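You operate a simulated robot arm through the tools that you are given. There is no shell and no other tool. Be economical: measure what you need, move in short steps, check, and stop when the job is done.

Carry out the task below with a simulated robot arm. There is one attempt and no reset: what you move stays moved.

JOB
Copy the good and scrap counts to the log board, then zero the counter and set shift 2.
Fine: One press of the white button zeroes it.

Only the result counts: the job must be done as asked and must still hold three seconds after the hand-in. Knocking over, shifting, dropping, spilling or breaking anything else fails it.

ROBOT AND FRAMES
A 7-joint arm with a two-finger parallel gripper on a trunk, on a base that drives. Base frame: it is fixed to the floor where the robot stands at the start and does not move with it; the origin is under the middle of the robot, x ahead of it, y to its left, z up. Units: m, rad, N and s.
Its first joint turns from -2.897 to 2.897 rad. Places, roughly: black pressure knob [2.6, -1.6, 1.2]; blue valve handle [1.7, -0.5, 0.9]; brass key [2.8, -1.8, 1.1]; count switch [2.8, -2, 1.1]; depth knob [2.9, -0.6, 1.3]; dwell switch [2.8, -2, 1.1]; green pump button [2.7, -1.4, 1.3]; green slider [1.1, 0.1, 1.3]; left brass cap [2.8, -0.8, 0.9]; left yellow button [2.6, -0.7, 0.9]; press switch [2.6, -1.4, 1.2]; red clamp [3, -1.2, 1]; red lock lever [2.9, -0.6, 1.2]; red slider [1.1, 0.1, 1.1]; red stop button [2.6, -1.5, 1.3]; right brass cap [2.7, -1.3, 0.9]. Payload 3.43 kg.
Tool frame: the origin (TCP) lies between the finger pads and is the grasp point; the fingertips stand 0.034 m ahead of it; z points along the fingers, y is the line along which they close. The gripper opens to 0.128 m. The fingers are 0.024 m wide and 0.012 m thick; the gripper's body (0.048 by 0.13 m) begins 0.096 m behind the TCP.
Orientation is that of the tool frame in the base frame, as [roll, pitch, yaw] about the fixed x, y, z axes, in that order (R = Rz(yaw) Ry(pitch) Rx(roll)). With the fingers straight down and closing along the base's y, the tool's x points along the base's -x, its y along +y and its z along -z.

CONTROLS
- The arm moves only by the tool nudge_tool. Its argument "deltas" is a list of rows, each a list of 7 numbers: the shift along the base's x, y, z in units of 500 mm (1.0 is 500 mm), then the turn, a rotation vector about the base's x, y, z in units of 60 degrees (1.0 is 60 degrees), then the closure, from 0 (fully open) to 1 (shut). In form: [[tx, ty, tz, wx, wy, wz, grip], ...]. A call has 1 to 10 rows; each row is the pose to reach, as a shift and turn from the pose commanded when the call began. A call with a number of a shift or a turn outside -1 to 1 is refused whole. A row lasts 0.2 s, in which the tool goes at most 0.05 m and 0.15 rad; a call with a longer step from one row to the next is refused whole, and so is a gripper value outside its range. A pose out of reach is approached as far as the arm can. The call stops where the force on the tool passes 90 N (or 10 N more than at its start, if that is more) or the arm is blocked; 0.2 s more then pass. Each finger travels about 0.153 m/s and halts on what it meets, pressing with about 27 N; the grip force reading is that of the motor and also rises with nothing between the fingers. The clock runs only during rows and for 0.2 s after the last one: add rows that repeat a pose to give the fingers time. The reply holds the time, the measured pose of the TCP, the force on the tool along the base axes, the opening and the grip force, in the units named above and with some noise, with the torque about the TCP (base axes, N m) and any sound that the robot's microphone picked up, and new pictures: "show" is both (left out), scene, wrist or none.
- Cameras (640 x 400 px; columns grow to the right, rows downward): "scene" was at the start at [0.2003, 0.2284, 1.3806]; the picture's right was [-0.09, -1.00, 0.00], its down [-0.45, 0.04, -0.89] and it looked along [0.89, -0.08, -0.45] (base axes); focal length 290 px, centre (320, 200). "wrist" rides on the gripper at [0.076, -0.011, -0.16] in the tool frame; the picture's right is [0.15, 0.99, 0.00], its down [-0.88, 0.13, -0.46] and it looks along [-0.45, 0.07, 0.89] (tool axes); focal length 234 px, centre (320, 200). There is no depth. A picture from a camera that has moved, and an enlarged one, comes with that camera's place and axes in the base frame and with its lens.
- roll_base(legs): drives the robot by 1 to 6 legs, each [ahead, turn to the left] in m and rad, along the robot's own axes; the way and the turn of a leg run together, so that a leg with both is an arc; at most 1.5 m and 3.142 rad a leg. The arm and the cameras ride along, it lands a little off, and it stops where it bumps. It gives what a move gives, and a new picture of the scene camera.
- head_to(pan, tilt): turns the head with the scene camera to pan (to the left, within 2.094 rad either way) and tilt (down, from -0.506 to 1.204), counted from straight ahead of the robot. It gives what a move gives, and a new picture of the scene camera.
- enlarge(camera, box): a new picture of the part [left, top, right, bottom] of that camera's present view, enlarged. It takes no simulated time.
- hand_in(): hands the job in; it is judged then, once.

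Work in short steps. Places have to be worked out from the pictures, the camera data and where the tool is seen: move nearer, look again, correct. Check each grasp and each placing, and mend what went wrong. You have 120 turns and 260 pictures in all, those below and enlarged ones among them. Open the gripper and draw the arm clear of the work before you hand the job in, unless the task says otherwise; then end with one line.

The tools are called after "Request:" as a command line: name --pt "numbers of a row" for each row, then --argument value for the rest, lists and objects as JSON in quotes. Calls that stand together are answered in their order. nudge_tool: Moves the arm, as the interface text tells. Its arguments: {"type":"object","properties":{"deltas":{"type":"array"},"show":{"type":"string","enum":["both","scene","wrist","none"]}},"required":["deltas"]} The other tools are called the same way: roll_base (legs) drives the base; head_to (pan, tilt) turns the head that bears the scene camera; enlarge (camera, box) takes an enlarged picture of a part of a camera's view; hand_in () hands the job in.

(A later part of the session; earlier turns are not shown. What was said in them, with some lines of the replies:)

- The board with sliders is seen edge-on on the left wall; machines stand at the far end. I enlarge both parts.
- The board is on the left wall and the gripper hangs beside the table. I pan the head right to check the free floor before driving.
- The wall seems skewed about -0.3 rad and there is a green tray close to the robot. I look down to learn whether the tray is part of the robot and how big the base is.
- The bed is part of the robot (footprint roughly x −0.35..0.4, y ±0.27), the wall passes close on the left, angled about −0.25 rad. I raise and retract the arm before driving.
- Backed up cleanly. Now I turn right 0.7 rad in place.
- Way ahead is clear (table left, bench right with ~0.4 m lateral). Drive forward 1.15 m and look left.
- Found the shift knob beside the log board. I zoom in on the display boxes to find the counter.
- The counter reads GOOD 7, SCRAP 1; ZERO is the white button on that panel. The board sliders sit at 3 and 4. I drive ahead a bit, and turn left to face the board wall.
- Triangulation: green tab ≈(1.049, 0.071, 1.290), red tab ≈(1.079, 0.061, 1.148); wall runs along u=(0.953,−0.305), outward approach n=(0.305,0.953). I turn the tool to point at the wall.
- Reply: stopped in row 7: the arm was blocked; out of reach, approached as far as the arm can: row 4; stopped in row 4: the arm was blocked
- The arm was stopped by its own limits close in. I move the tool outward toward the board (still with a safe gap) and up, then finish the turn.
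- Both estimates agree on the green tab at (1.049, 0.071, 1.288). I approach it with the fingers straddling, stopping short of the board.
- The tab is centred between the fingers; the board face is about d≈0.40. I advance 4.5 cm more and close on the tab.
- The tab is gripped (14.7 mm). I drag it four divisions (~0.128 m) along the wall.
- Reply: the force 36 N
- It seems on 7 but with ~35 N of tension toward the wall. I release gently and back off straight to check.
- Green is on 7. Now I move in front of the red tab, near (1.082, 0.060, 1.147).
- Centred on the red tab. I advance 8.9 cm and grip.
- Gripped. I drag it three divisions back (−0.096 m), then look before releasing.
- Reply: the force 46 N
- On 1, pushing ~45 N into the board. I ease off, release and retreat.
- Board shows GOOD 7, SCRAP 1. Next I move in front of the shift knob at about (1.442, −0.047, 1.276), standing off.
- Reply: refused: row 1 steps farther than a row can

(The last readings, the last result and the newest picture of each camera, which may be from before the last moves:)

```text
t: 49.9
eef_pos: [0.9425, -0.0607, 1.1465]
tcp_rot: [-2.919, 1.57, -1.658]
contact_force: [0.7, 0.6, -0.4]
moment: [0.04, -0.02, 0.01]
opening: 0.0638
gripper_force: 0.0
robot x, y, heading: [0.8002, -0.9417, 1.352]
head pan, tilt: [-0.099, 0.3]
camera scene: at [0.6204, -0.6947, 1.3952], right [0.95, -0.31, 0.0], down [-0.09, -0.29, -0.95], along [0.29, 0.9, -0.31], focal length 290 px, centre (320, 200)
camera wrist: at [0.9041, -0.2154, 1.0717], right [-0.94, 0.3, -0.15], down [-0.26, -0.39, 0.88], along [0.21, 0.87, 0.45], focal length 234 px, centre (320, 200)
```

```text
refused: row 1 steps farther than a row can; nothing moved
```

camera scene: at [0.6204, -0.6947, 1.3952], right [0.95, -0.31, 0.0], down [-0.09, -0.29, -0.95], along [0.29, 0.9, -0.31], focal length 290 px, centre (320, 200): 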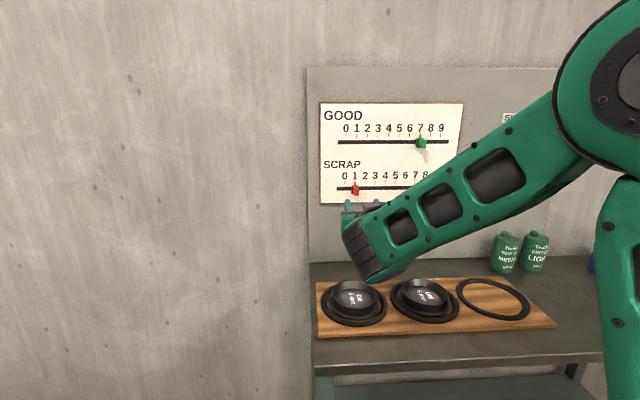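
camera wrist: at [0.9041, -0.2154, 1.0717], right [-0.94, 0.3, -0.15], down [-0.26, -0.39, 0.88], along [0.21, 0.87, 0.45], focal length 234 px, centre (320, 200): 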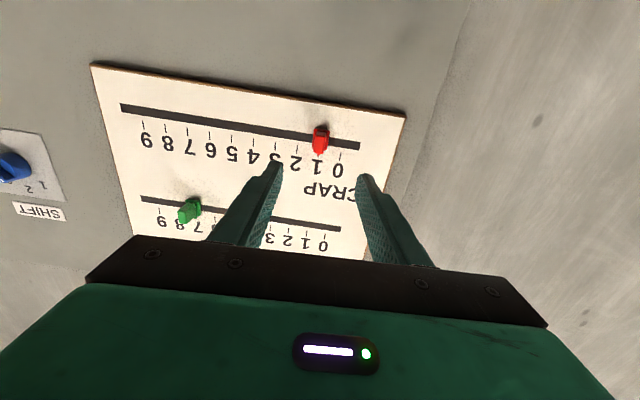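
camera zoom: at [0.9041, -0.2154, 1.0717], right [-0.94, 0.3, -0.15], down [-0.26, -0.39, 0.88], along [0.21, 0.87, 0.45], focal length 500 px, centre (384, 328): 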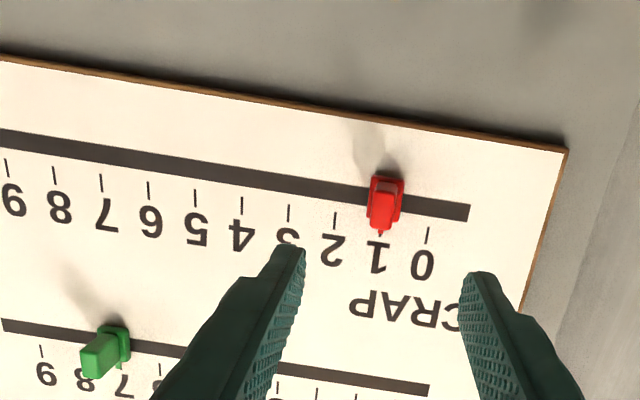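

Request:
nudge_tool --pt "0.09 -0.027 0.025 0 0 0 0.5" --pt "0.18 -0.053 0.05 0 0 0 0.5" --pt "0.27 -0.08 0.075 0 0 0 0.5" --pt "0.36 -0.107 0.1 0 0 0 0.5" --pt "0.45 -0.133 0.125 0 0 0 0.5" --pt "0.54 -0.16 0.15 0 0 0 0.5" --pt "0.63 -0.187 0.175 0 0 0 0.5" --pt "0.72 -0.213 0.2 0 0 0 0.5" --pt "0.81 -0.235 0.225 0 0 0 0.5" --pt "0.9 -0.249 0.25 0 0 0 0.5" --show "both"

```text
t: 52.0
eef_pos: [1.3931, -0.1842, 1.271]
tcp_rot: [-2.565, 1.57, -1.303]
contact_force: [-0.1, 0.0, -0.1]
moment: [-0.05, 0.02, -0.05]
opening: 0.0641
gripper_force: 0.0
robot x, y, heading: [0.799, -0.9427, 1.351]
head pan, tilt: [-0.099, 0.3]
camera scene: at [0.6199, -0.6953, 1.3952], right [0.95, -0.31, 0.0], down [-0.09, -0.29, -0.95], along [0.29, 0.9, -0.31], focal length 290 px, centre (320, 200)
camera wrist: at [1.3533, -0.3393, 1.1957], right [-0.94, 0.3, -0.15], down [-0.26, -0.39, 0.88], along [0.21, 0.87, 0.45], focal length 234 px, centre (320, 200)
```

scene: 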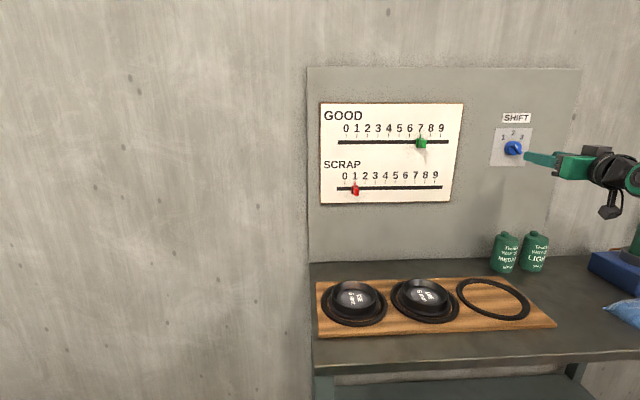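
wrist: 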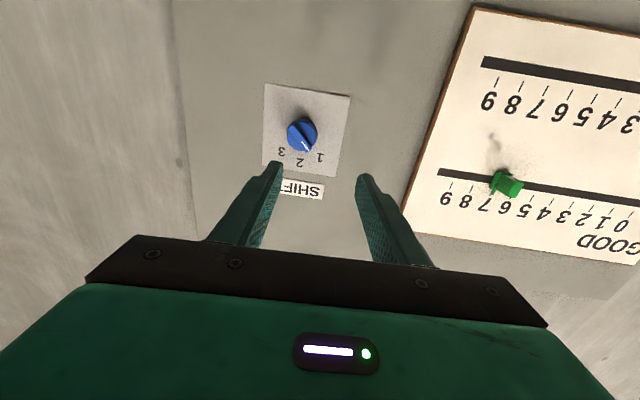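

Request:
enlarge --camera "wrist" --box '[250, 70, 370, 190]'

Request:
enlarge --camera "scene" --box '[480, 105, 560, 175]'

```text
3.33 times, centred on (310, 130) of wrist
camera zoom: at [1.3533, -0.3393, 1.1957], right [-0.94, 0.3, -0.15], down [-0.26, -0.39, 0.88], along [0.21, 0.87, 0.45], focal length 781 px, centre (353, 433)
```

zoom: 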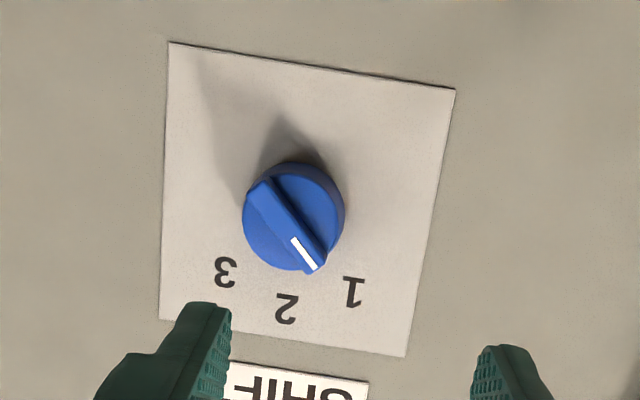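

```text
5.71 times, centred on (520, 140) of scene
camera zoom: at [0.6199, -0.6953, 1.3952], right [0.95, -0.31, 0.0], down [-0.09, -0.29, -0.95], along [0.29, 0.9, -0.31], focal length 1659 px, centre (-823, 543)
```

zoom: 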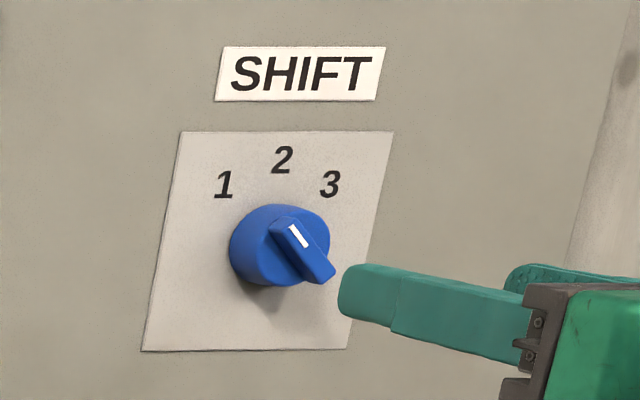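

The knob is on 1 (white line), so it must turn ~40° clockwise. Combining rays puts the bar's front at about (1.469, −0.035, 1.269), and the wall's heading nearer −0.25. I align the tool with that axis and roll it −40° to match the bar.

Request:
nudge_tool --pt "0.047 0.036 -0.002 0 0 0.03 0.5" --pt "0.094 0.072 -0.004 0 0 0.057 0.5" --show "none"

Request:
nudge_tool --pt "0 0 0 -0.033 -0.129 0 0.6" --pt "0 0 0 -0.066 -0.258 0 0.65" --pt "0 0 0 -0.099 -0.387 0 0.65" --pt "0 0 0 -0.132 -0.516 0 0.65" --pt "0 0 0 -0.165 -0.646 0 0.65" --pt "0 0 0 -0.165 -0.646 0 0.65" --show "both"

Request:
enlarge --camera "wrist" --box '[220, 70, 420, 230]'

```text
t: 52.6
eef_pos: [1.438, -0.1477, 1.2708]
tcp_rot: [-0.705, 1.571, 0.616]
contact_force: [-0.3, -1.1, 0.6]
moment: [-0.11, 0.01, -0.03]
opening: 0.064
gripper_force: 0.1
robot x, y, heading: [0.796, -0.9387, 1.355]
head pan, tilt: [-0.099, 0.3]
```

```text
t: 54.0
eef_pos: [1.4389, -0.1486, 1.2701]
tcp_rot: [-1.571, 0.871, -0.25]
contact_force: [-0.8, -0.2, -0.6]
moment: [0.0, -0.05, 0.0]
opening: 0.0446
gripper_force: 0.1
robot x, y, heading: [0.7982, -0.9433, 1.357]
head pan, tilt: [-0.099, 0.3]
camera scene: at [0.6203, -0.6952, 1.3952], right [0.95, -0.31, 0.0], down [-0.09, -0.29, -0.95], along [0.29, 0.9, -0.31], focal length 290 px, centre (320, 200)
camera wrist: at [1.4538, -0.3169, 1.2193], right [-0.64, 0.16, -0.75], down [-0.76, -0.28, 0.59], along [-0.11, 0.95, 0.3], focal length 234 px, centre (320, 200)
```

scene: 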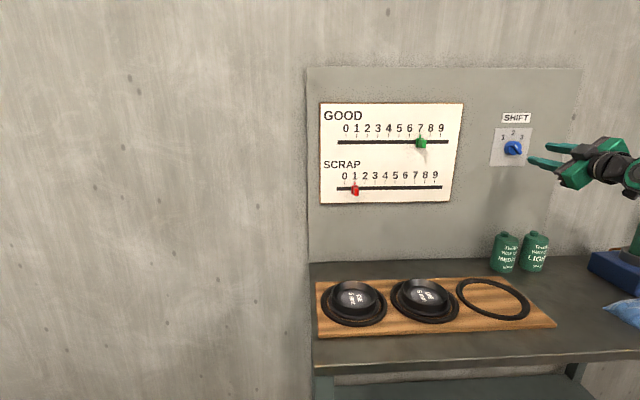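
wrist: 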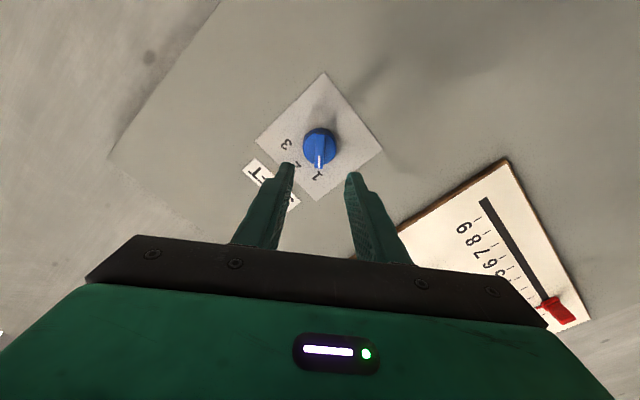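

```text
2.50 times, centred on (320, 150) of wrist
camera zoom: at [1.4538, -0.3169, 1.2193], right [-0.64, 0.16, -0.75], down [-0.76, -0.28, 0.59], along [-0.11, 0.95, 0.3], focal length 585 px, centre (320, 325)
```

zoom: 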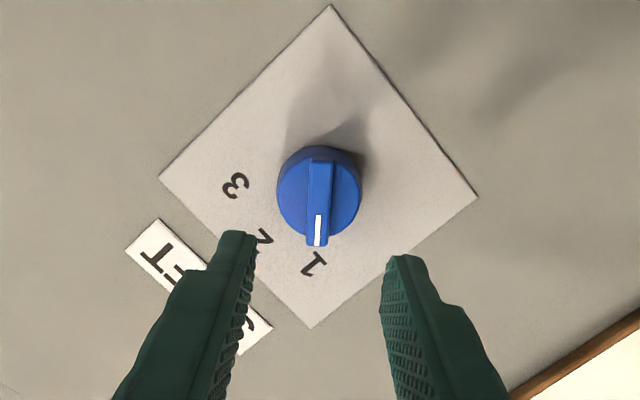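

The bar is centred and upright between the fingers. I advance 7.5 cm with the fingers narrowed to ~30 mm.

Request:
nudge_tool --pt "0.015 0.058 0 0 0 0 0.75" --pt "0.03 0.116 0 0 0 0 0.77" --pt "0.037 0.145 0 0 0 0 0.77" --pt "0.037 0.145 0 0 0 0 0.77" --show "both"

Request:
enlarge --camera "wrist" --box '[220, 70, 420, 230]'

Request:
enlarge --camera "scene" --box '[480, 105, 560, 175]'

```text
t: 55.0
eef_pos: [1.4574, -0.0755, 1.2697]
tcp_rot: [-1.573, 0.873, -0.252]
contact_force: [0.6, -0.3, 0.1]
moment: [0.01, 0.0, -0.02]
opening: 0.0292
gripper_force: 0.0
robot x, y, heading: [0.7979, -0.9431, 1.354]
head pan, tilt: [-0.099, 0.3]
camera scene: at [0.6203, -0.6952, 1.3952], right [0.95, -0.31, 0.0], down [-0.09, -0.29, -0.95], along [0.29, 0.9, -0.31], focal length 290 px, centre (320, 200)
camera wrist: at [1.4727, -0.2439, 1.2186], right [-0.64, 0.16, -0.75], down [-0.76, -0.28, 0.59], along [-0.11, 0.95, 0.3], focal length 234 px, centre (320, 200)
```

scene: 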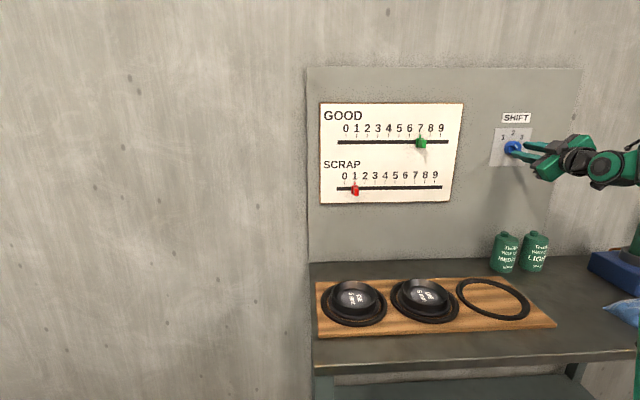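
wrist: 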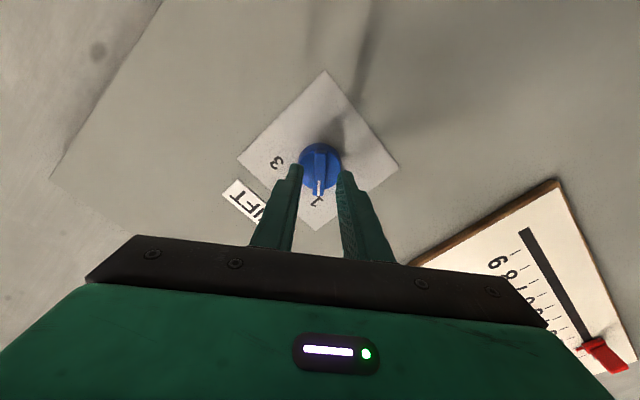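

```text
2.50 times, centred on (320, 150) of wrist
camera zoom: at [1.4727, -0.2439, 1.2186], right [-0.64, 0.16, -0.75], down [-0.76, -0.28, 0.59], along [-0.11, 0.95, 0.3], focal length 585 px, centre (320, 325)
```

zoom: 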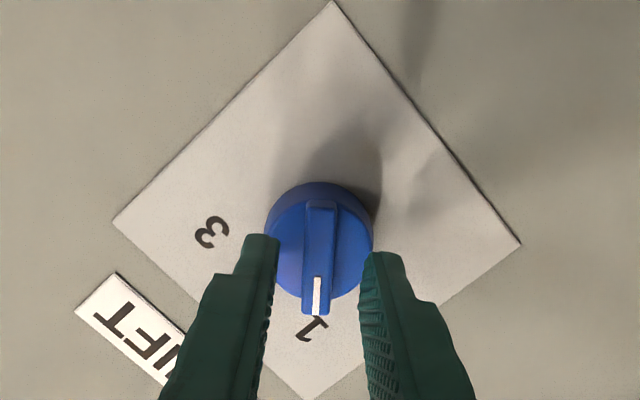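

```text
5.71 times, centred on (520, 140) of scene
camera zoom: at [0.6203, -0.6952, 1.3952], right [0.95, -0.31, 0.0], down [-0.09, -0.29, -0.95], along [0.29, 0.9, -0.31], focal length 1659 px, centre (-823, 543)
```

zoom: 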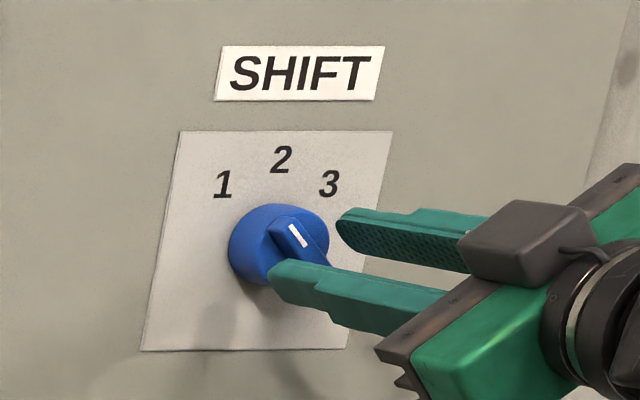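

The tips are just at the bar's front. I advance another 15 mm and close on the bar.

Request:
nudge_tool --pt "0.005 0.019 0 0 0 0 0.77" --pt "0.007 0.029 0 0 0 0 0.77" --pt "0.007 0.029 0 0 0 0 0.9" --pt "0.007 0.029 0 0 0 0 1" --pt "0.007 0.029 0 0 0 0 1" --show "wrist"

Request:
enlarge --camera "wrist" --box '[220, 70, 420, 230]'

```text
t: 56.2
eef_pos: [1.462, -0.0614, 1.2704]
tcp_rot: [-1.573, 0.873, -0.25]
contact_force: [1.9, -0.3, 0.8]
moment: [0.08, -0.02, -0.21]
opening: 0.0108
gripper_force: 44.6
robot x, y, heading: [0.7976, -0.944, 1.358]
head pan, tilt: [-0.099, 0.3]
camera wrist: at [1.477, -0.2297, 1.2187], right [-0.64, 0.16, -0.75], down [-0.76, -0.28, 0.59], along [-0.11, 0.95, 0.3], focal length 234 px, centre (320, 200)
```

wrist: 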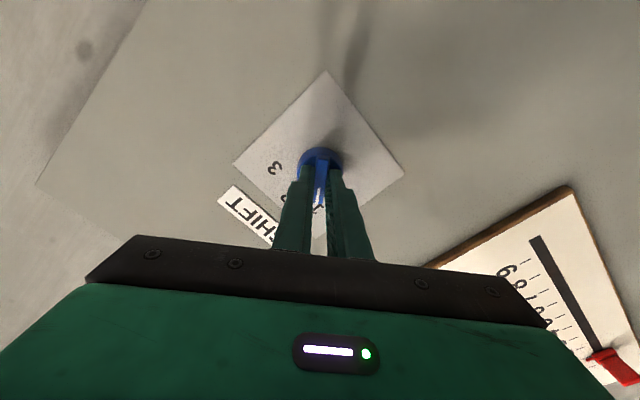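

```text
2.50 times, centred on (320, 150) of wrist
camera zoom: at [1.477, -0.2297, 1.2187], right [-0.64, 0.16, -0.75], down [-0.76, -0.28, 0.59], along [-0.11, 0.95, 0.3], focal length 585 px, centre (320, 325)
```

zoom: 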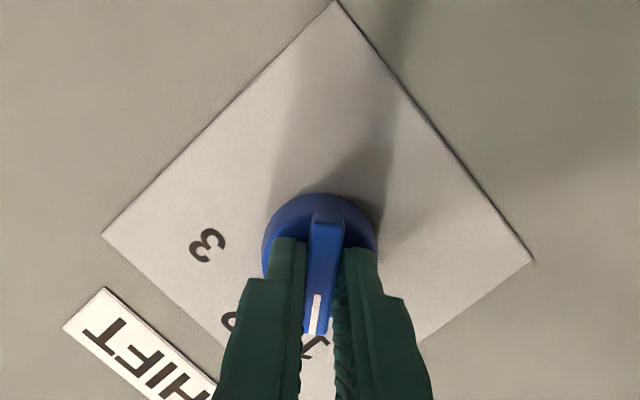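

Bar gripped (10.8 mm). I turn +40° about the knob axis.

Request:
nudge_tool --pt "0 0 0 0.033 0.129 0 1" --pt "0 0 0 0.066 0.258 0 1" --pt "0 0 0 0.099 0.387 0 1" --pt "0 0 0 0.132 0.516 0 1" --pt "0 0 0 0.165 0.646 0 1" --pt "0 0 0 0.165 0.646 0 1" --show "wrist"

Request:
enlarge --camera "wrist" --box '[220, 90, 420, 250]'

```text
t: 57.6
eef_pos: [1.4606, -0.0624, 1.2698]
tcp_rot: [2.336, 1.568, -2.627]
contact_force: [5.1, 0.6, -4.6]
moment: [-0.05, 0.01, -0.29]
opening: 0.0107
gripper_force: 43.7
robot x, y, heading: [0.7992, -0.9436, 1.356]
head pan, tilt: [-0.099, 0.3]
camera wrist: at [1.4318, -0.2182, 1.1938], right [-0.96, 0.25, -0.14], down [-0.24, -0.41, 0.88], along [0.16, 0.88, 0.45], focal length 234 px, centre (320, 200)
```

wrist: 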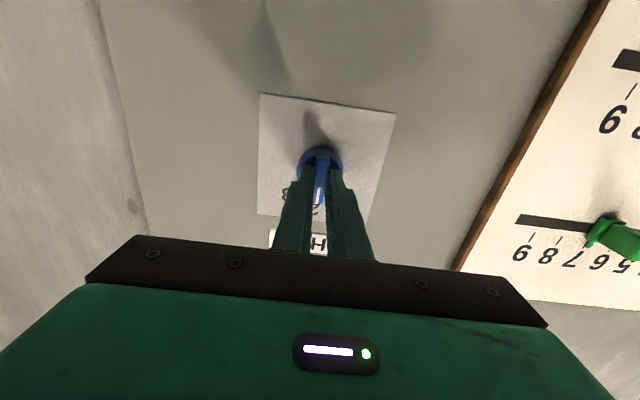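

```text
2.50 times, centred on (320, 170) of wrist
camera zoom: at [1.4318, -0.2182, 1.1938], right [-0.96, 0.25, -0.14], down [-0.24, -0.41, 0.88], along [0.16, 0.88, 0.45], focal length 585 px, centre (320, 275)
```

zoom: 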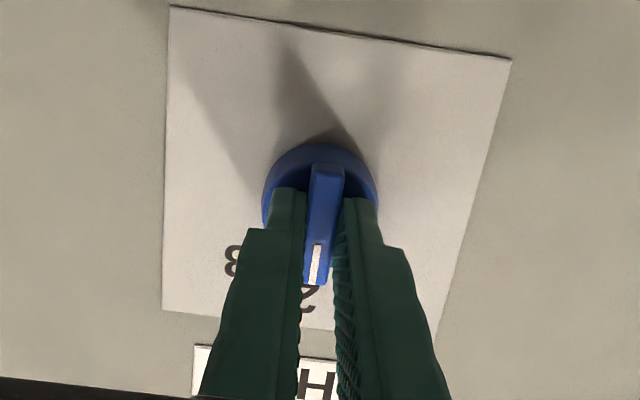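

It turned to point at 2. I release and back off to check.

Request:
nudge_tool --pt "0 0 0 0 0 0 0.9" --pt "0 0 0 0 0 0 0.75" --pt "-0.02 -0.078 0 0 0 0 0.7" --pt "-0.04 -0.156 0 0 0 0 0.7" --pt "-0.06 -0.235 0 0 0 0 0.7" --pt "-0.08 -0.31 0 0 0 0 1" --show "both"

Request:
enlarge --camera "wrist" --box '[250, 70, 370, 190]'

Request:
enlarge --camera "scene" --box '[480, 105, 560, 175]'

```text
t: 59.0
eef_pos: [1.4201, -0.2162, 1.2681]
tcp_rot: [3.076, 1.569, -1.888]
contact_force: [0.4, 0.7, 0.0]
moment: [0.05, -0.01, -0.03]
opening: 0.0
gripper_force: 27.3
robot x, y, heading: [0.7951, -0.9418, 1.359]
head pan, tilt: [-0.099, 0.3]
camera scene: at [0.6205, -0.6948, 1.3952], right [0.95, -0.31, 0.0], down [-0.09, -0.29, -0.95], along [0.29, 0.9, -0.31], focal length 290 px, centre (320, 200)
camera wrist: at [1.3898, -0.374, 1.1927], right [-0.96, 0.25, -0.15], down [-0.24, -0.41, 0.88], along [0.16, 0.88, 0.45], focal length 234 px, centre (320, 200)
```

scene: 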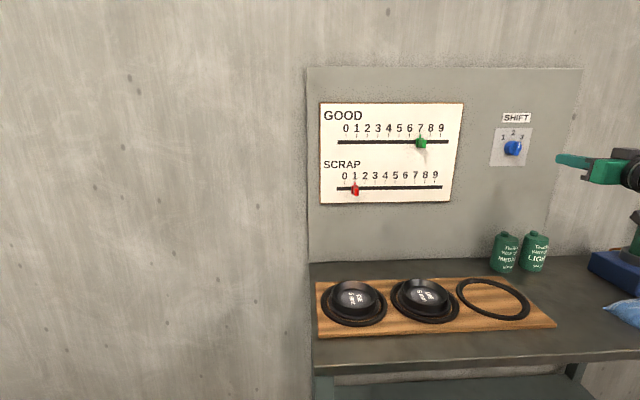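
wrist: 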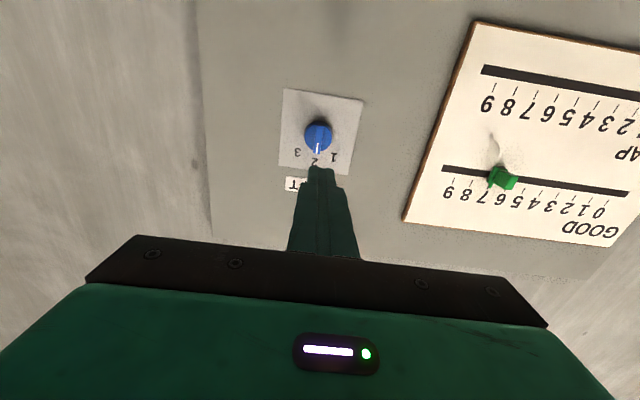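

```text
3.33 times, centred on (310, 130) of wrist
camera zoom: at [1.3898, -0.374, 1.1927], right [-0.96, 0.25, -0.15], down [-0.24, -0.41, 0.88], along [0.16, 0.88, 0.45], focal length 781 px, centre (353, 433)
```

zoom: 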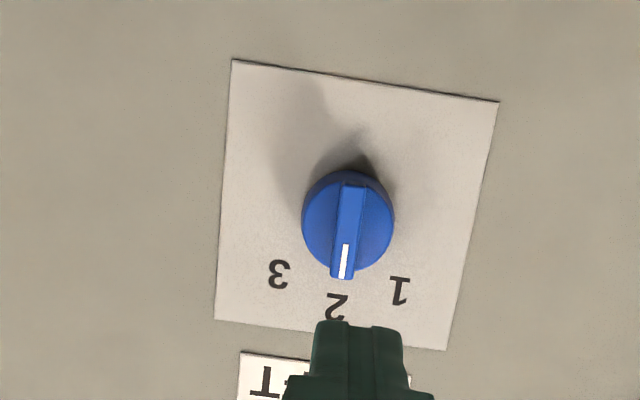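

```text
5.71 times, centred on (520, 140) of scene
camera zoom: at [0.6205, -0.6948, 1.3952], right [0.95, -0.31, 0.0], down [-0.09, -0.29, -0.95], along [0.29, 0.9, -0.31], focal length 1659 px, centre (-823, 543)
```

zoom: 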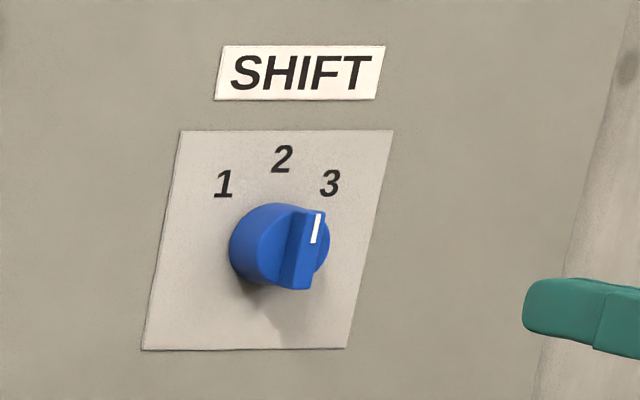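

Shift now reads 2. Next the press panel: I bring the arm in front of the robot, away from the wall, then turn right to face the press.

Request:
nudge_tool --pt "-0.09 -0.03 0 0 0 0 1" --pt "-0.18 -0.05 0 0 0 0 1" --pt "-0.27 -0.06 0 0 0 0 1" --pt "-0.36 -0.06 0 0 0 0 1" --pt "-0.45 -0.06 0 0 0 0 1" --pt "-0.54 -0.055 0 0 0 0 1" --pt "-0.63 -0.05 0 0 0 0 1" --pt "-0.72 -0.046 0 0 0 0 1" --show "none"

Request:
roll_base --legs '[[0, -1.607]]'

```text
t: 60.9
eef_pos: [1.0605, -0.2389, 1.2696]
tcp_rot: [2.599, 1.57, -2.365]
contact_force: [0.2, 0.5, -0.7]
moment: [0.02, 0.0, 0.03]
opening: 0.0
gripper_force: 27.0
robot x, y, heading: [0.8005, -0.9407, 1.353]
head pan, tilt: [-0.099, 0.3]
```

```text
t: 65.7
eef_pos: [1.4937, -1.2267, 1.2696]
tcp_rot: [3.025, 1.569, 2.746]
contact_force: [0.4, 0.2, 0.6]
moment: [0.0, 0.02, -0.01]
opening: 0.0001
gripper_force: 26.9
robot x, y, heading: [0.8058, -0.9281, -0.246]
head pan, tilt: [-0.099, 0.3]
camera scene: at [1.0532, -0.7539, 1.3952], right [-0.34, -0.94, 0.0], down [-0.29, 0.1, -0.95], along [0.89, -0.32, -0.31], focal length 290 px, centre (320, 200)
```

scene: 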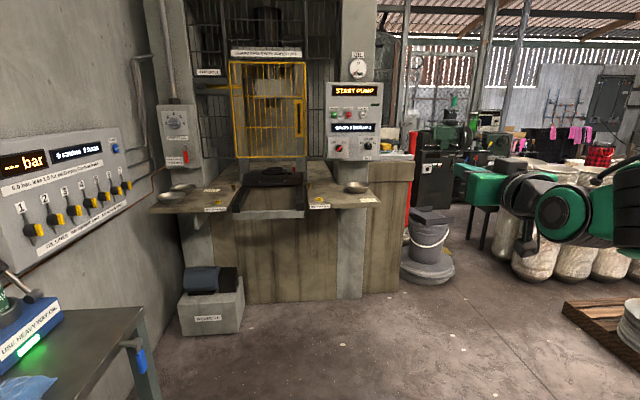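

Facing the press, path clear. I drive 0.75 m forward and look at the panel.

Request:
roll_base --legs '[[0.75, 0]]'

Request:
enlarge --camera "scene" --box '[340, 40, 540, 200]'

```text
t: 69.8
eef_pos: [2.2212, -1.3994, 1.2791]
tcp_rot: [0.061, 1.558, -0.209]
contact_force: [-0.2, -0.6, 0.0]
moment: [0.02, 0.03, 0.0]
opening: 0.0
gripper_force: 26.8
robot x, y, heading: [1.5445, -1.108, -0.234]
head pan, tilt: [-0.099, 0.3]
camera scene: at [1.7921, -0.9338, 1.3952], right [-0.33, -0.94, 0.0], down [-0.29, 0.1, -0.95], along [0.9, -0.31, -0.31], focal length 290 px, centre (320, 200)
```

scene: 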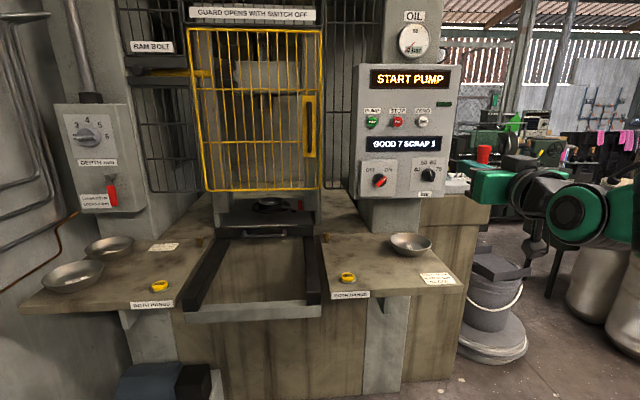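

```text
2.50 times, centred on (440, 120) of scene
camera zoom: at [1.7921, -0.9338, 1.3952], right [-0.33, -0.94, 0.0], down [-0.29, 0.1, -0.95], along [0.9, -0.31, -0.31], focal length 726 px, centre (20, 400)
```

zoom: 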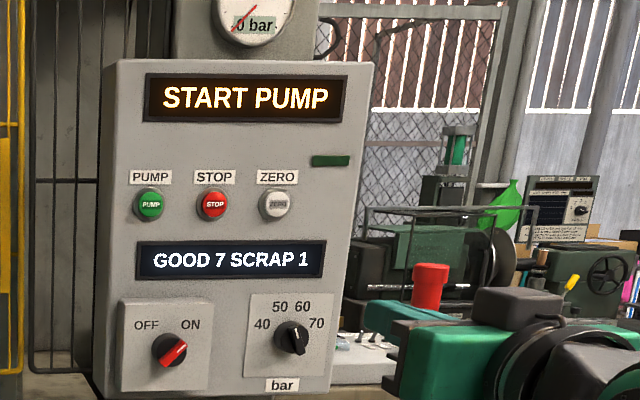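

The panel confirms GOOD 7 SCRAP 1; ZERO is near (2.59, −1.553, 1.345). I roll 0.12 m closer and take a fresh look, turning the head toward the panel.

Request:
roll_base --legs '[[0.12, 0]]'

Request:
head_to --pan -0.45 --tilt 0.15

Request:
nudge_tool --pt "-0.01 -0.04 0.04 0 0 0 1" --pt "-0.02 -0.08 0.09 0 0 0 1" --pt "-0.028 -0.11 0.132 0 0 0 1" --pt "-0.028 -0.11 0.132 0 0 0 1" --show "both"

```text
t: 71.1
eef_pos: [2.3234, -1.4238, 1.2872]
tcp_rot: [0.05, 1.546, -0.218]
contact_force: [0.4, 0.2, -0.5]
moment: [-0.03, -0.02, 0.01]
opening: 0.0002
gripper_force: 27.0
robot x, y, heading: [1.6604, -1.1398, -0.227]
head pan, tilt: [-0.099, 0.3]
camera scene: at [1.9084, -0.9618, 1.3952], right [-0.33, -0.94, 0.0], down [-0.29, 0.1, -0.95], along [0.9, -0.31, -0.31], focal length 290 px, centre (320, 200)
```

scene: 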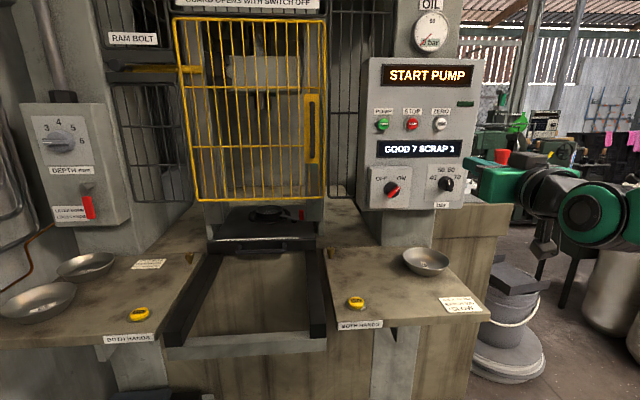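

```text
t: 71.9
eef_pos: [2.307, -1.418, 1.2952]
tcp_rot: [0.048, 1.532, -0.222]
contact_force: [-0.5, -0.1, -0.9]
moment: [0.01, 0.04, 0.04]
opening: 0.0001
gripper_force: 26.9
robot x, y, heading: [1.6581, -1.1379, -0.235]
head pan, tilt: [-0.45, 0.15]
camera scene: at [1.8921, -0.9898, 1.4093], right [-0.63, -0.77, 0.01], down [-0.13, 0.1, -0.99], along [0.76, -0.63, -0.16], focal length 290 px, centre (320, 200)
```

scene: 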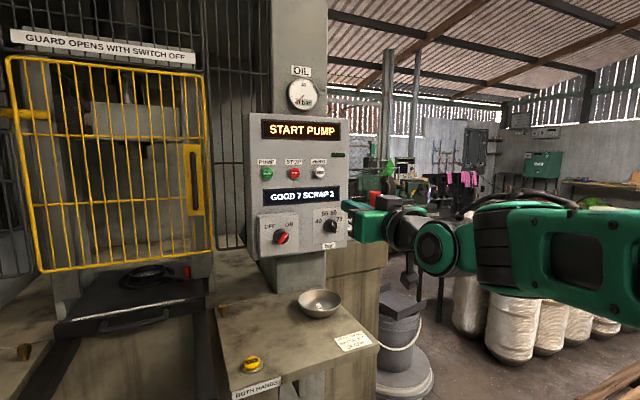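

```text
t: 72.9
eef_pos: [2.2908, -1.472, 1.3601]
tcp_rot: [0.041, 1.533, -0.229]
contact_force: [-0.1, 0.2, -0.2]
moment: [-0.02, -0.03, -0.04]
opening: 0.0
gripper_force: 27.4
robot x, y, heading: [1.6562, -1.1328, -0.234]
head pan, tilt: [-0.45, 0.15]
camera scene: at [1.892, -0.9898, 1.4094], right [-0.63, -0.77, 0.01], down [-0.13, 0.1, -0.99], along [0.76, -0.63, -0.16], focal length 290 px, centre (320, 200)
camera wrist: at [2.1366, -1.4407, 1.2787], right [0.27, 0.95, -0.14], down [-0.44, 0.25, 0.86], along [0.86, -0.17, 0.48], focal length 234 px, centre (320, 200)
```

scene: 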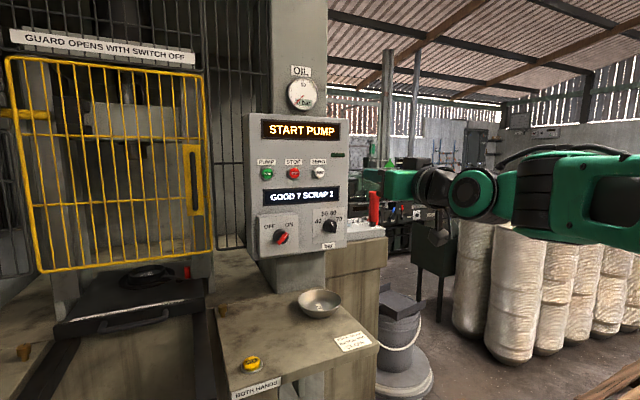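
wrist: 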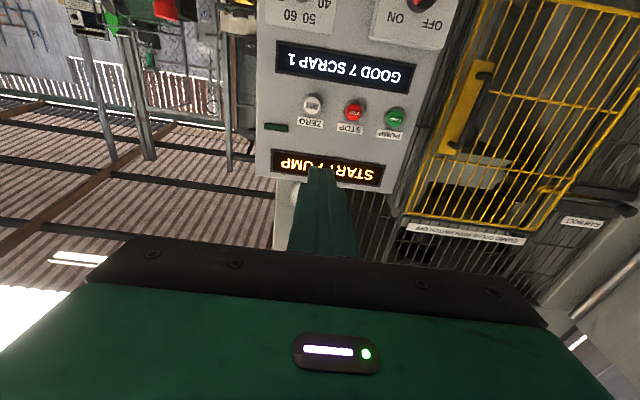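

ZERO estimated near (2.605, −1.570, 1.343). I advance to about 7 cm short of it with fingers shut, then correct from the wrist view.

Request:
nudge_tool --pt "0.086 -0.028 -0.007 0 0 0 1" --pt "0.171 -0.056 -0.014 0 0 0 1" --pt "0.257 -0.084 -0.02 0 0 0 1" --pt "0.34 -0.112 -0.027 0 0 0 1" --pt "0.4 -0.132 -0.034 0 0 0 1" --pt "0.4 -0.132 -0.034 0 0 0 1" --show "both"

Request:
enlarge --camera "wrist" --box '[220, 70, 420, 230]'

Request:
enlarge --camera "scene" --box '[240, 110, 400, 230]'

```text
t: 74.3
eef_pos: [2.4912, -1.5398, 1.3429]
tcp_rot: [0.054, 1.533, -0.216]
contact_force: [-0.2, -1.2, -0.5]
moment: [0.0, 0.01, 0.01]
opening: 0.0
gripper_force: 27.0
robot x, y, heading: [1.6593, -1.1366, -0.234]
head pan, tilt: [-0.45, 0.15]
camera scene: at [1.8921, -0.9898, 1.4094], right [-0.63, -0.77, 0.01], down [-0.13, 0.1, -0.99], along [0.76, -0.63, -0.16], focal length 290 px, centre (320, 200)
camera wrist: at [2.3369, -1.5077, 1.2608], right [0.27, 0.95, -0.14], down [-0.44, 0.25, 0.86], along [0.86, -0.17, 0.48], focal length 234 px, centre (320, 200)
```

scene: 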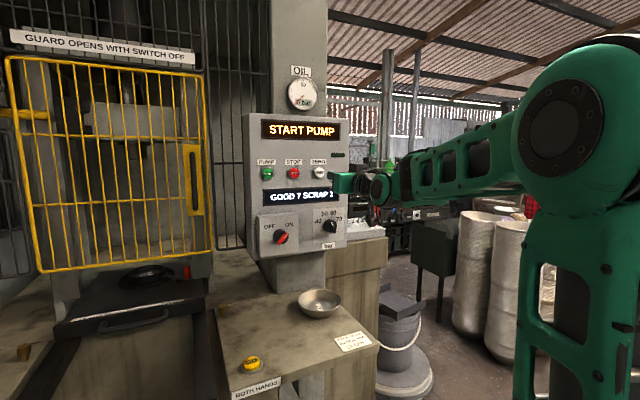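
wrist: 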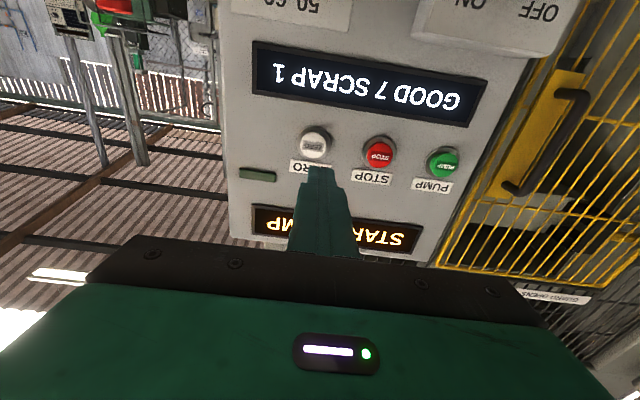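

```text
2.50 times, centred on (320, 150) of wrist
camera zoom: at [2.3369, -1.5077, 1.2608], right [0.27, 0.95, -0.14], down [-0.44, 0.25, 0.86], along [0.86, -0.17, 0.48], focal length 585 px, centre (320, 325)
```

zoom: 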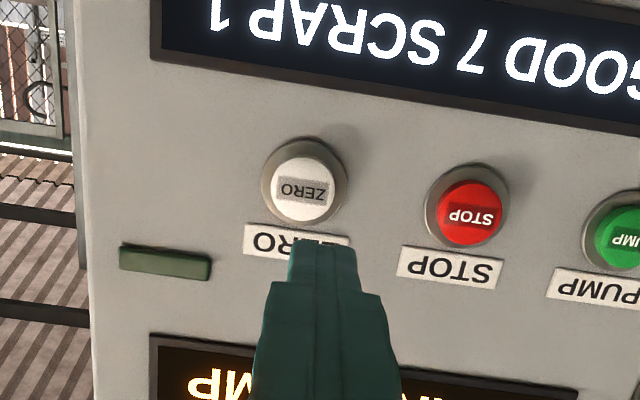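

```text
3.33 times, centred on (320, 170) of scene
camera zoom: at [1.8921, -0.9898, 1.4094], right [-0.63, -0.77, 0.01], down [-0.13, 0.1, -0.99], along [0.76, -0.63, -0.16], focal length 968 px, centre (320, 300)
```

zoom: 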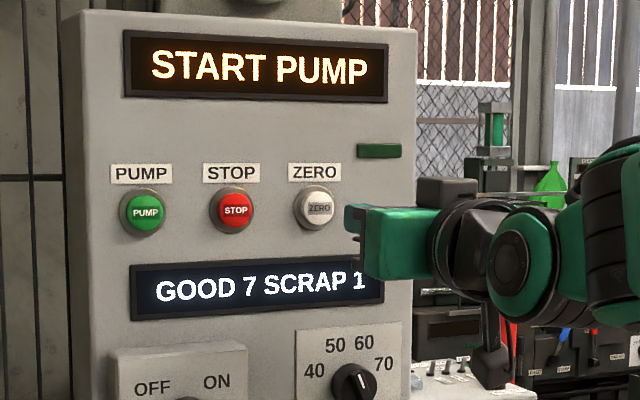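

ZERO refined to (2.592, −1.575, 1.337), ~7 cm ahead of the tips, slightly right and lower. I correct and close to ~1.5 cm.

Request:
nudge_tool --pt "-0.004 -0.013 -0.018 0 0 0 1" --pt "0.05 -0.028 -0.018 0 0 0 1" --pt "0.106 -0.044 -0.018 0 0 0 1" --pt "0.106 -0.044 -0.018 0 0 0 1" --show "both"

Request:
enlarge --camera "wrist" --box '[220, 70, 420, 230]'

Request:
enlarge --camera "scene" --box '[240, 110, 400, 230]'

```text
t: 75.3
eef_pos: [2.5442, -1.5629, 1.3333]
tcp_rot: [0.053, 1.534, -0.219]
contact_force: [-0.7, -0.6, -0.1]
moment: [0.0, 0.02, -0.01]
opening: 0.0001
gripper_force: 26.9
robot x, y, heading: [1.6579, -1.1363, -0.234]
head pan, tilt: [-0.45, 0.15]
camera scene: at [1.8921, -0.9898, 1.4094], right [-0.63, -0.77, 0.01], down [-0.13, 0.1, -0.99], along [0.76, -0.63, -0.16], focal length 290 px, centre (320, 200)
camera wrist: at [2.3901, -1.5306, 1.2521], right [0.27, 0.95, -0.14], down [-0.44, 0.25, 0.86], along [0.86, -0.17, 0.48], focal length 234 px, centre (320, 200)
```

scene: 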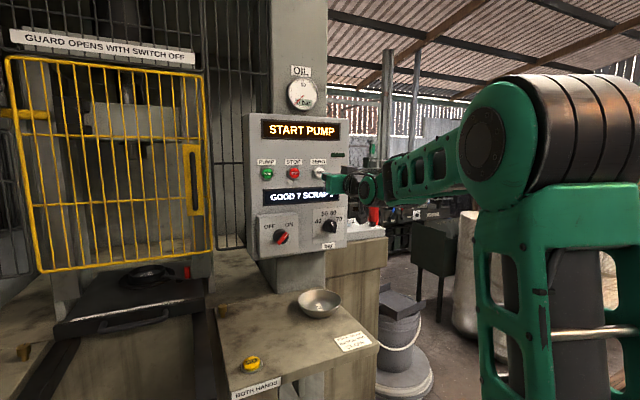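
wrist: 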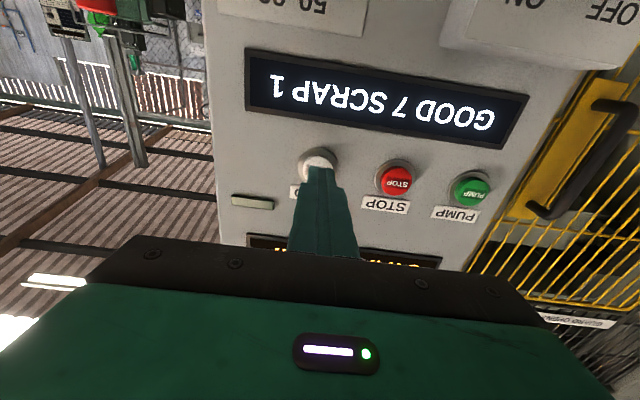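

```text
2.50 times, centred on (320, 150) of wrist
camera zoom: at [2.3901, -1.5306, 1.2521], right [0.27, 0.95, -0.14], down [-0.44, 0.25, 0.86], along [0.86, -0.17, 0.48], focal length 585 px, centre (320, 325)
```

zoom: 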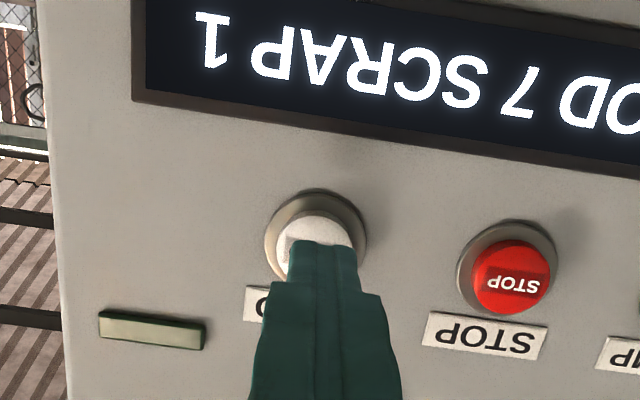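

```text
3.33 times, centred on (320, 170) of scene
camera zoom: at [1.8921, -0.9898, 1.4094], right [-0.63, -0.77, 0.01], down [-0.13, 0.1, -0.99], along [0.76, -0.63, -0.16], focal length 968 px, centre (320, 300)
```

zoom: 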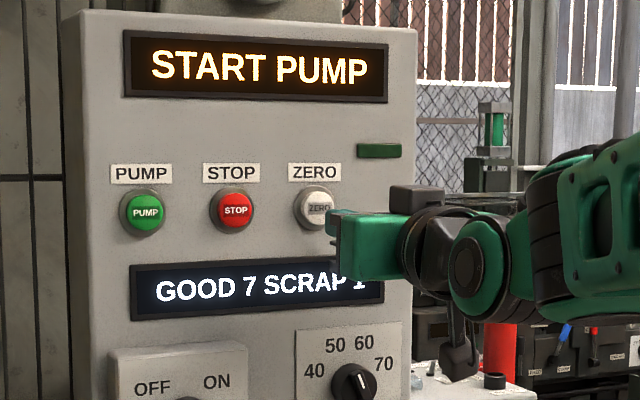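

The tip is lined up in front of ZERO. One press: 2.4 cm forward, then straight back.

Request:
nudge_tool --pt "0.02 -0.007 0 0 0 0 1" --pt "0.034 -0.011 0 0 0 0 1" --pt "0.046 -0.014 0 0 0 0 1" --pt "0.046 -0.014 0 0 0 0 1" --show "both"

Request:
enlarge --camera "scene" --box '[240, 110, 400, 230]'

```text
t: 76.3
eef_pos: [2.5692, -1.5684, 1.3349]
tcp_rot: [0.046, 1.534, -0.224]
contact_force: [0.0, -0.5, 0.5]
moment: [-0.03, 0.0, 0.0]
opening: 0.0
gripper_force: 27.0
robot x, y, heading: [1.6572, -1.1367, -0.238]
head pan, tilt: [-0.45, 0.15]
camera scene: at [1.8922, -0.9899, 1.4094], right [-0.63, -0.77, 0.01], down [-0.13, 0.1, -0.99], along [0.76, -0.63, -0.16], focal length 290 px, centre (320, 200)
camera wrist: at [2.4132, -1.5367, 1.2529], right [0.27, 0.95, -0.14], down [-0.44, 0.25, 0.86], along [0.86, -0.17, 0.48], focal length 234 px, centre (320, 200)
```

scene: 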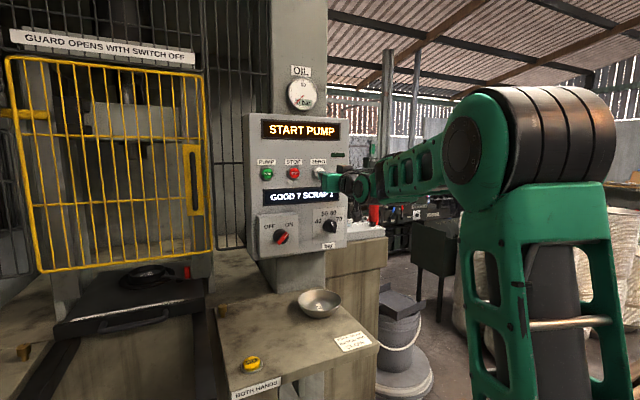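
wrist: 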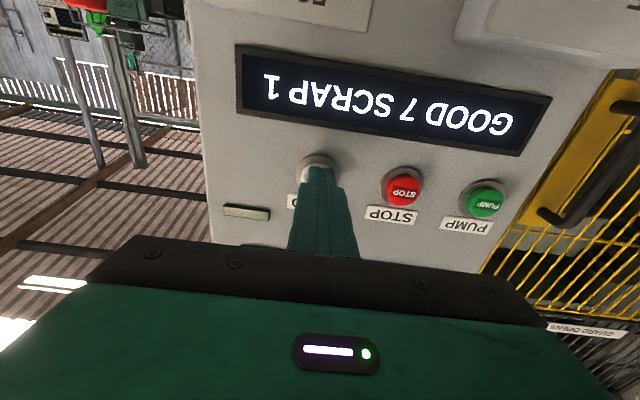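

```text
3.33 times, centred on (320, 170) of scene
camera zoom: at [1.8922, -0.9899, 1.4094], right [-0.63, -0.77, 0.01], down [-0.13, 0.1, -0.99], along [0.76, -0.63, -0.16], focal length 968 px, centre (320, 300)
```

zoom: 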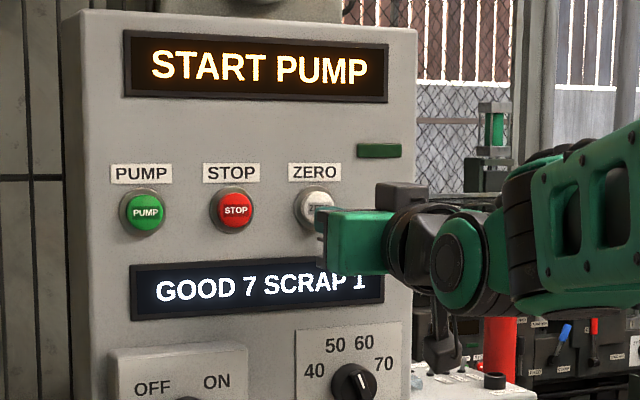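

No contact yet and the display is unchanged. I creep on, 4 mm per row up to 16 mm.

Request:
nudge_tool --pt "0.008 -0.002 0 0 0 0 1" --pt "0.016 -0.004 0 0 0 0 1" --pt "0.024 -0.007 0 0 0 0 1" --pt "0.031 -0.009 0 0 0 0 1" --show "wrist"

```text
t: 77.3
eef_pos: [2.5826, -1.5724, 1.3346]
tcp_rot: [0.052, 1.534, -0.216]
contact_force: [-4.2, 1.6, 0.4]
moment: [0.03, -0.01, 0.06]
opening: 0.0
gripper_force: 27.2
robot x, y, heading: [1.6578, -1.1334, -0.236]
head pan, tilt: [-0.45, 0.15]
heard: click
camera wrist: at [2.4285, -1.5409, 1.2526], right [0.27, 0.95, -0.14], down [-0.44, 0.25, 0.86], along [0.86, -0.17, 0.48], focal length 234 px, centre (320, 200)
```

wrist: 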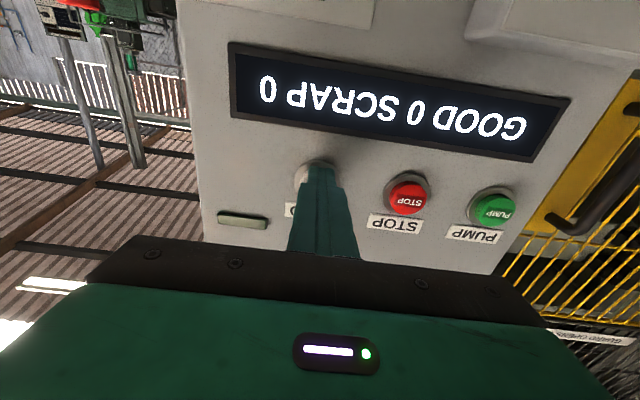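

A click, and the display reads GOOD 0 SCRAP 0. I withdraw straight back and check.

Request:
nudge_tool --pt "-0.08 0.022 0 0 0 0 1" --pt "-0.16 0.044 0 0 0 0 1" --pt "-0.24 0.066 0 0 0 0 0.8" --pt "-0.32 0.088 0 0 0 0 0.5" --pt "-0.4 0.11 0 0 0 0 0.2" --pt "-0.46 0.126 0 0 0 0 0" --show "scene"

Request:
enlarge --camera "scene" --box '[240, 110, 400, 230]'

Request:
head_to --pan 1.9 --tilt 0.2

```text
t: 78.7
eef_pos: [2.3528, -1.5087, 1.335]
tcp_rot: [0.045, 1.534, -0.226]
contact_force: [0.3, 0.0, -0.4]
moment: [-0.01, -0.02, 0.01]
opening: 0.128
gripper_force: 0.0
robot x, y, heading: [1.6613, -1.1401, -0.235]
head pan, tilt: [-0.45, 0.15]
camera scene: at [1.8926, -0.99, 1.4093], right [-0.63, -0.77, 0.01], down [-0.13, 0.1, -0.99], along [0.76, -0.63, -0.16], focal length 290 px, centre (320, 200)
```

scene: 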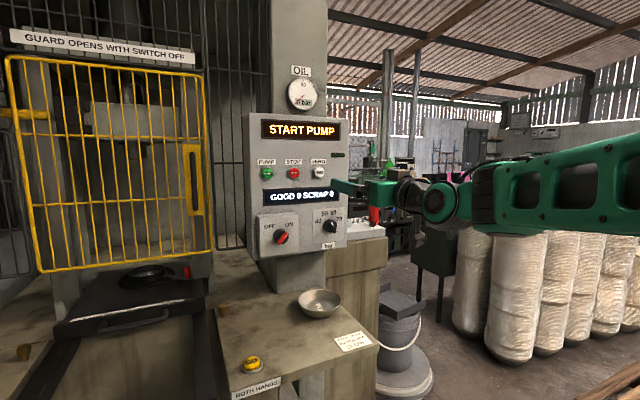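

```text
3.33 times, centred on (320, 170) of scene
camera zoom: at [1.8926, -0.99, 1.4093], right [-0.63, -0.77, 0.01], down [-0.13, 0.1, -0.99], along [0.76, -0.63, -0.16], focal length 968 px, centre (320, 300)
```

zoom: 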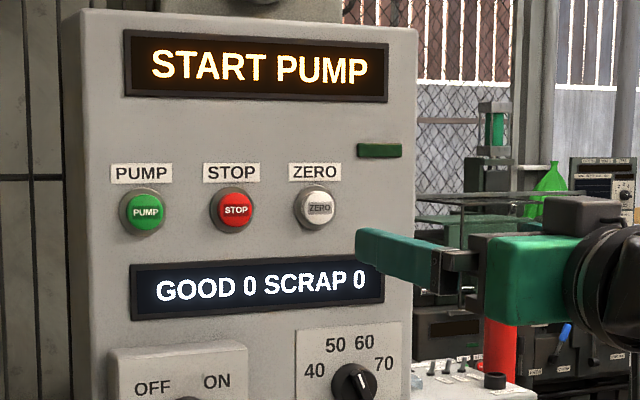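

```text
t: 80.9
eef_pos: [2.3537, -1.5083, 1.3356]
tcp_rot: [0.044, 1.533, -0.226]
contact_force: [-0.3, 0.4, 0.2]
moment: [0.02, -0.01, 0.0]
opening: 0.1281
gripper_force: 0.1
robot x, y, heading: [1.6592, -1.1352, -0.229]
head pan, tilt: [1.901, 0.201]
camera scene: at [1.8116, -0.8383, 1.4062], right [1.0, 0.09, -0.01], down [0.01, -0.2, -0.98], along [-0.09, 0.98, -0.2], focal length 290 px, centre (320, 200)
```

scene: 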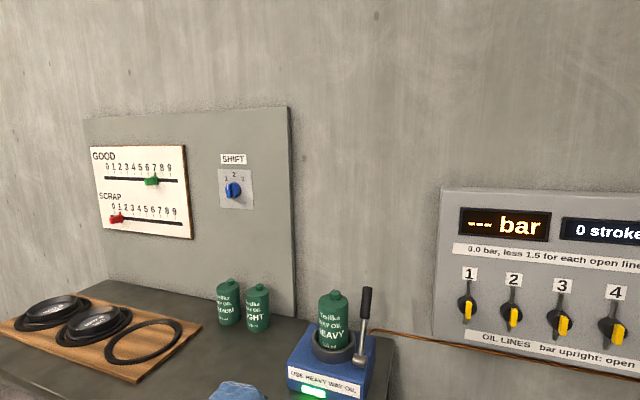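

Request:
enlarge --camera "scene" --box '[80, 130, 270, 250]'

```text
3.33 times, centred on (175, 190) of scene
camera zoom: at [1.8116, -0.8383, 1.4062], right [1.0, 0.09, -0.01], down [0.01, -0.2, -0.98], along [-0.09, 0.98, -0.2], focal length 968 px, centre (803, 233)
```

zoom: 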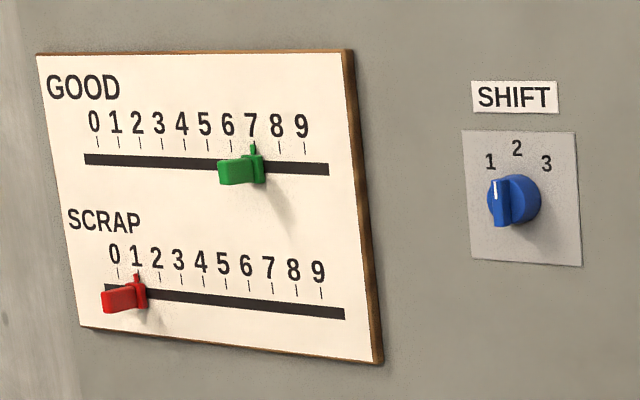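

The board shows 7 and 1, the shift knob's bar is upright on 2 and the counter reads 0/0. The gripper is open and clear, so I hand in.

Request:
hand_in

```text
The job is handed in.
```

The log board now shows GOOD 7 and SCRAP 1, the counter reads 0 and 0 after one press of ZERO, and the shift knob is on 2; the job is handed in.
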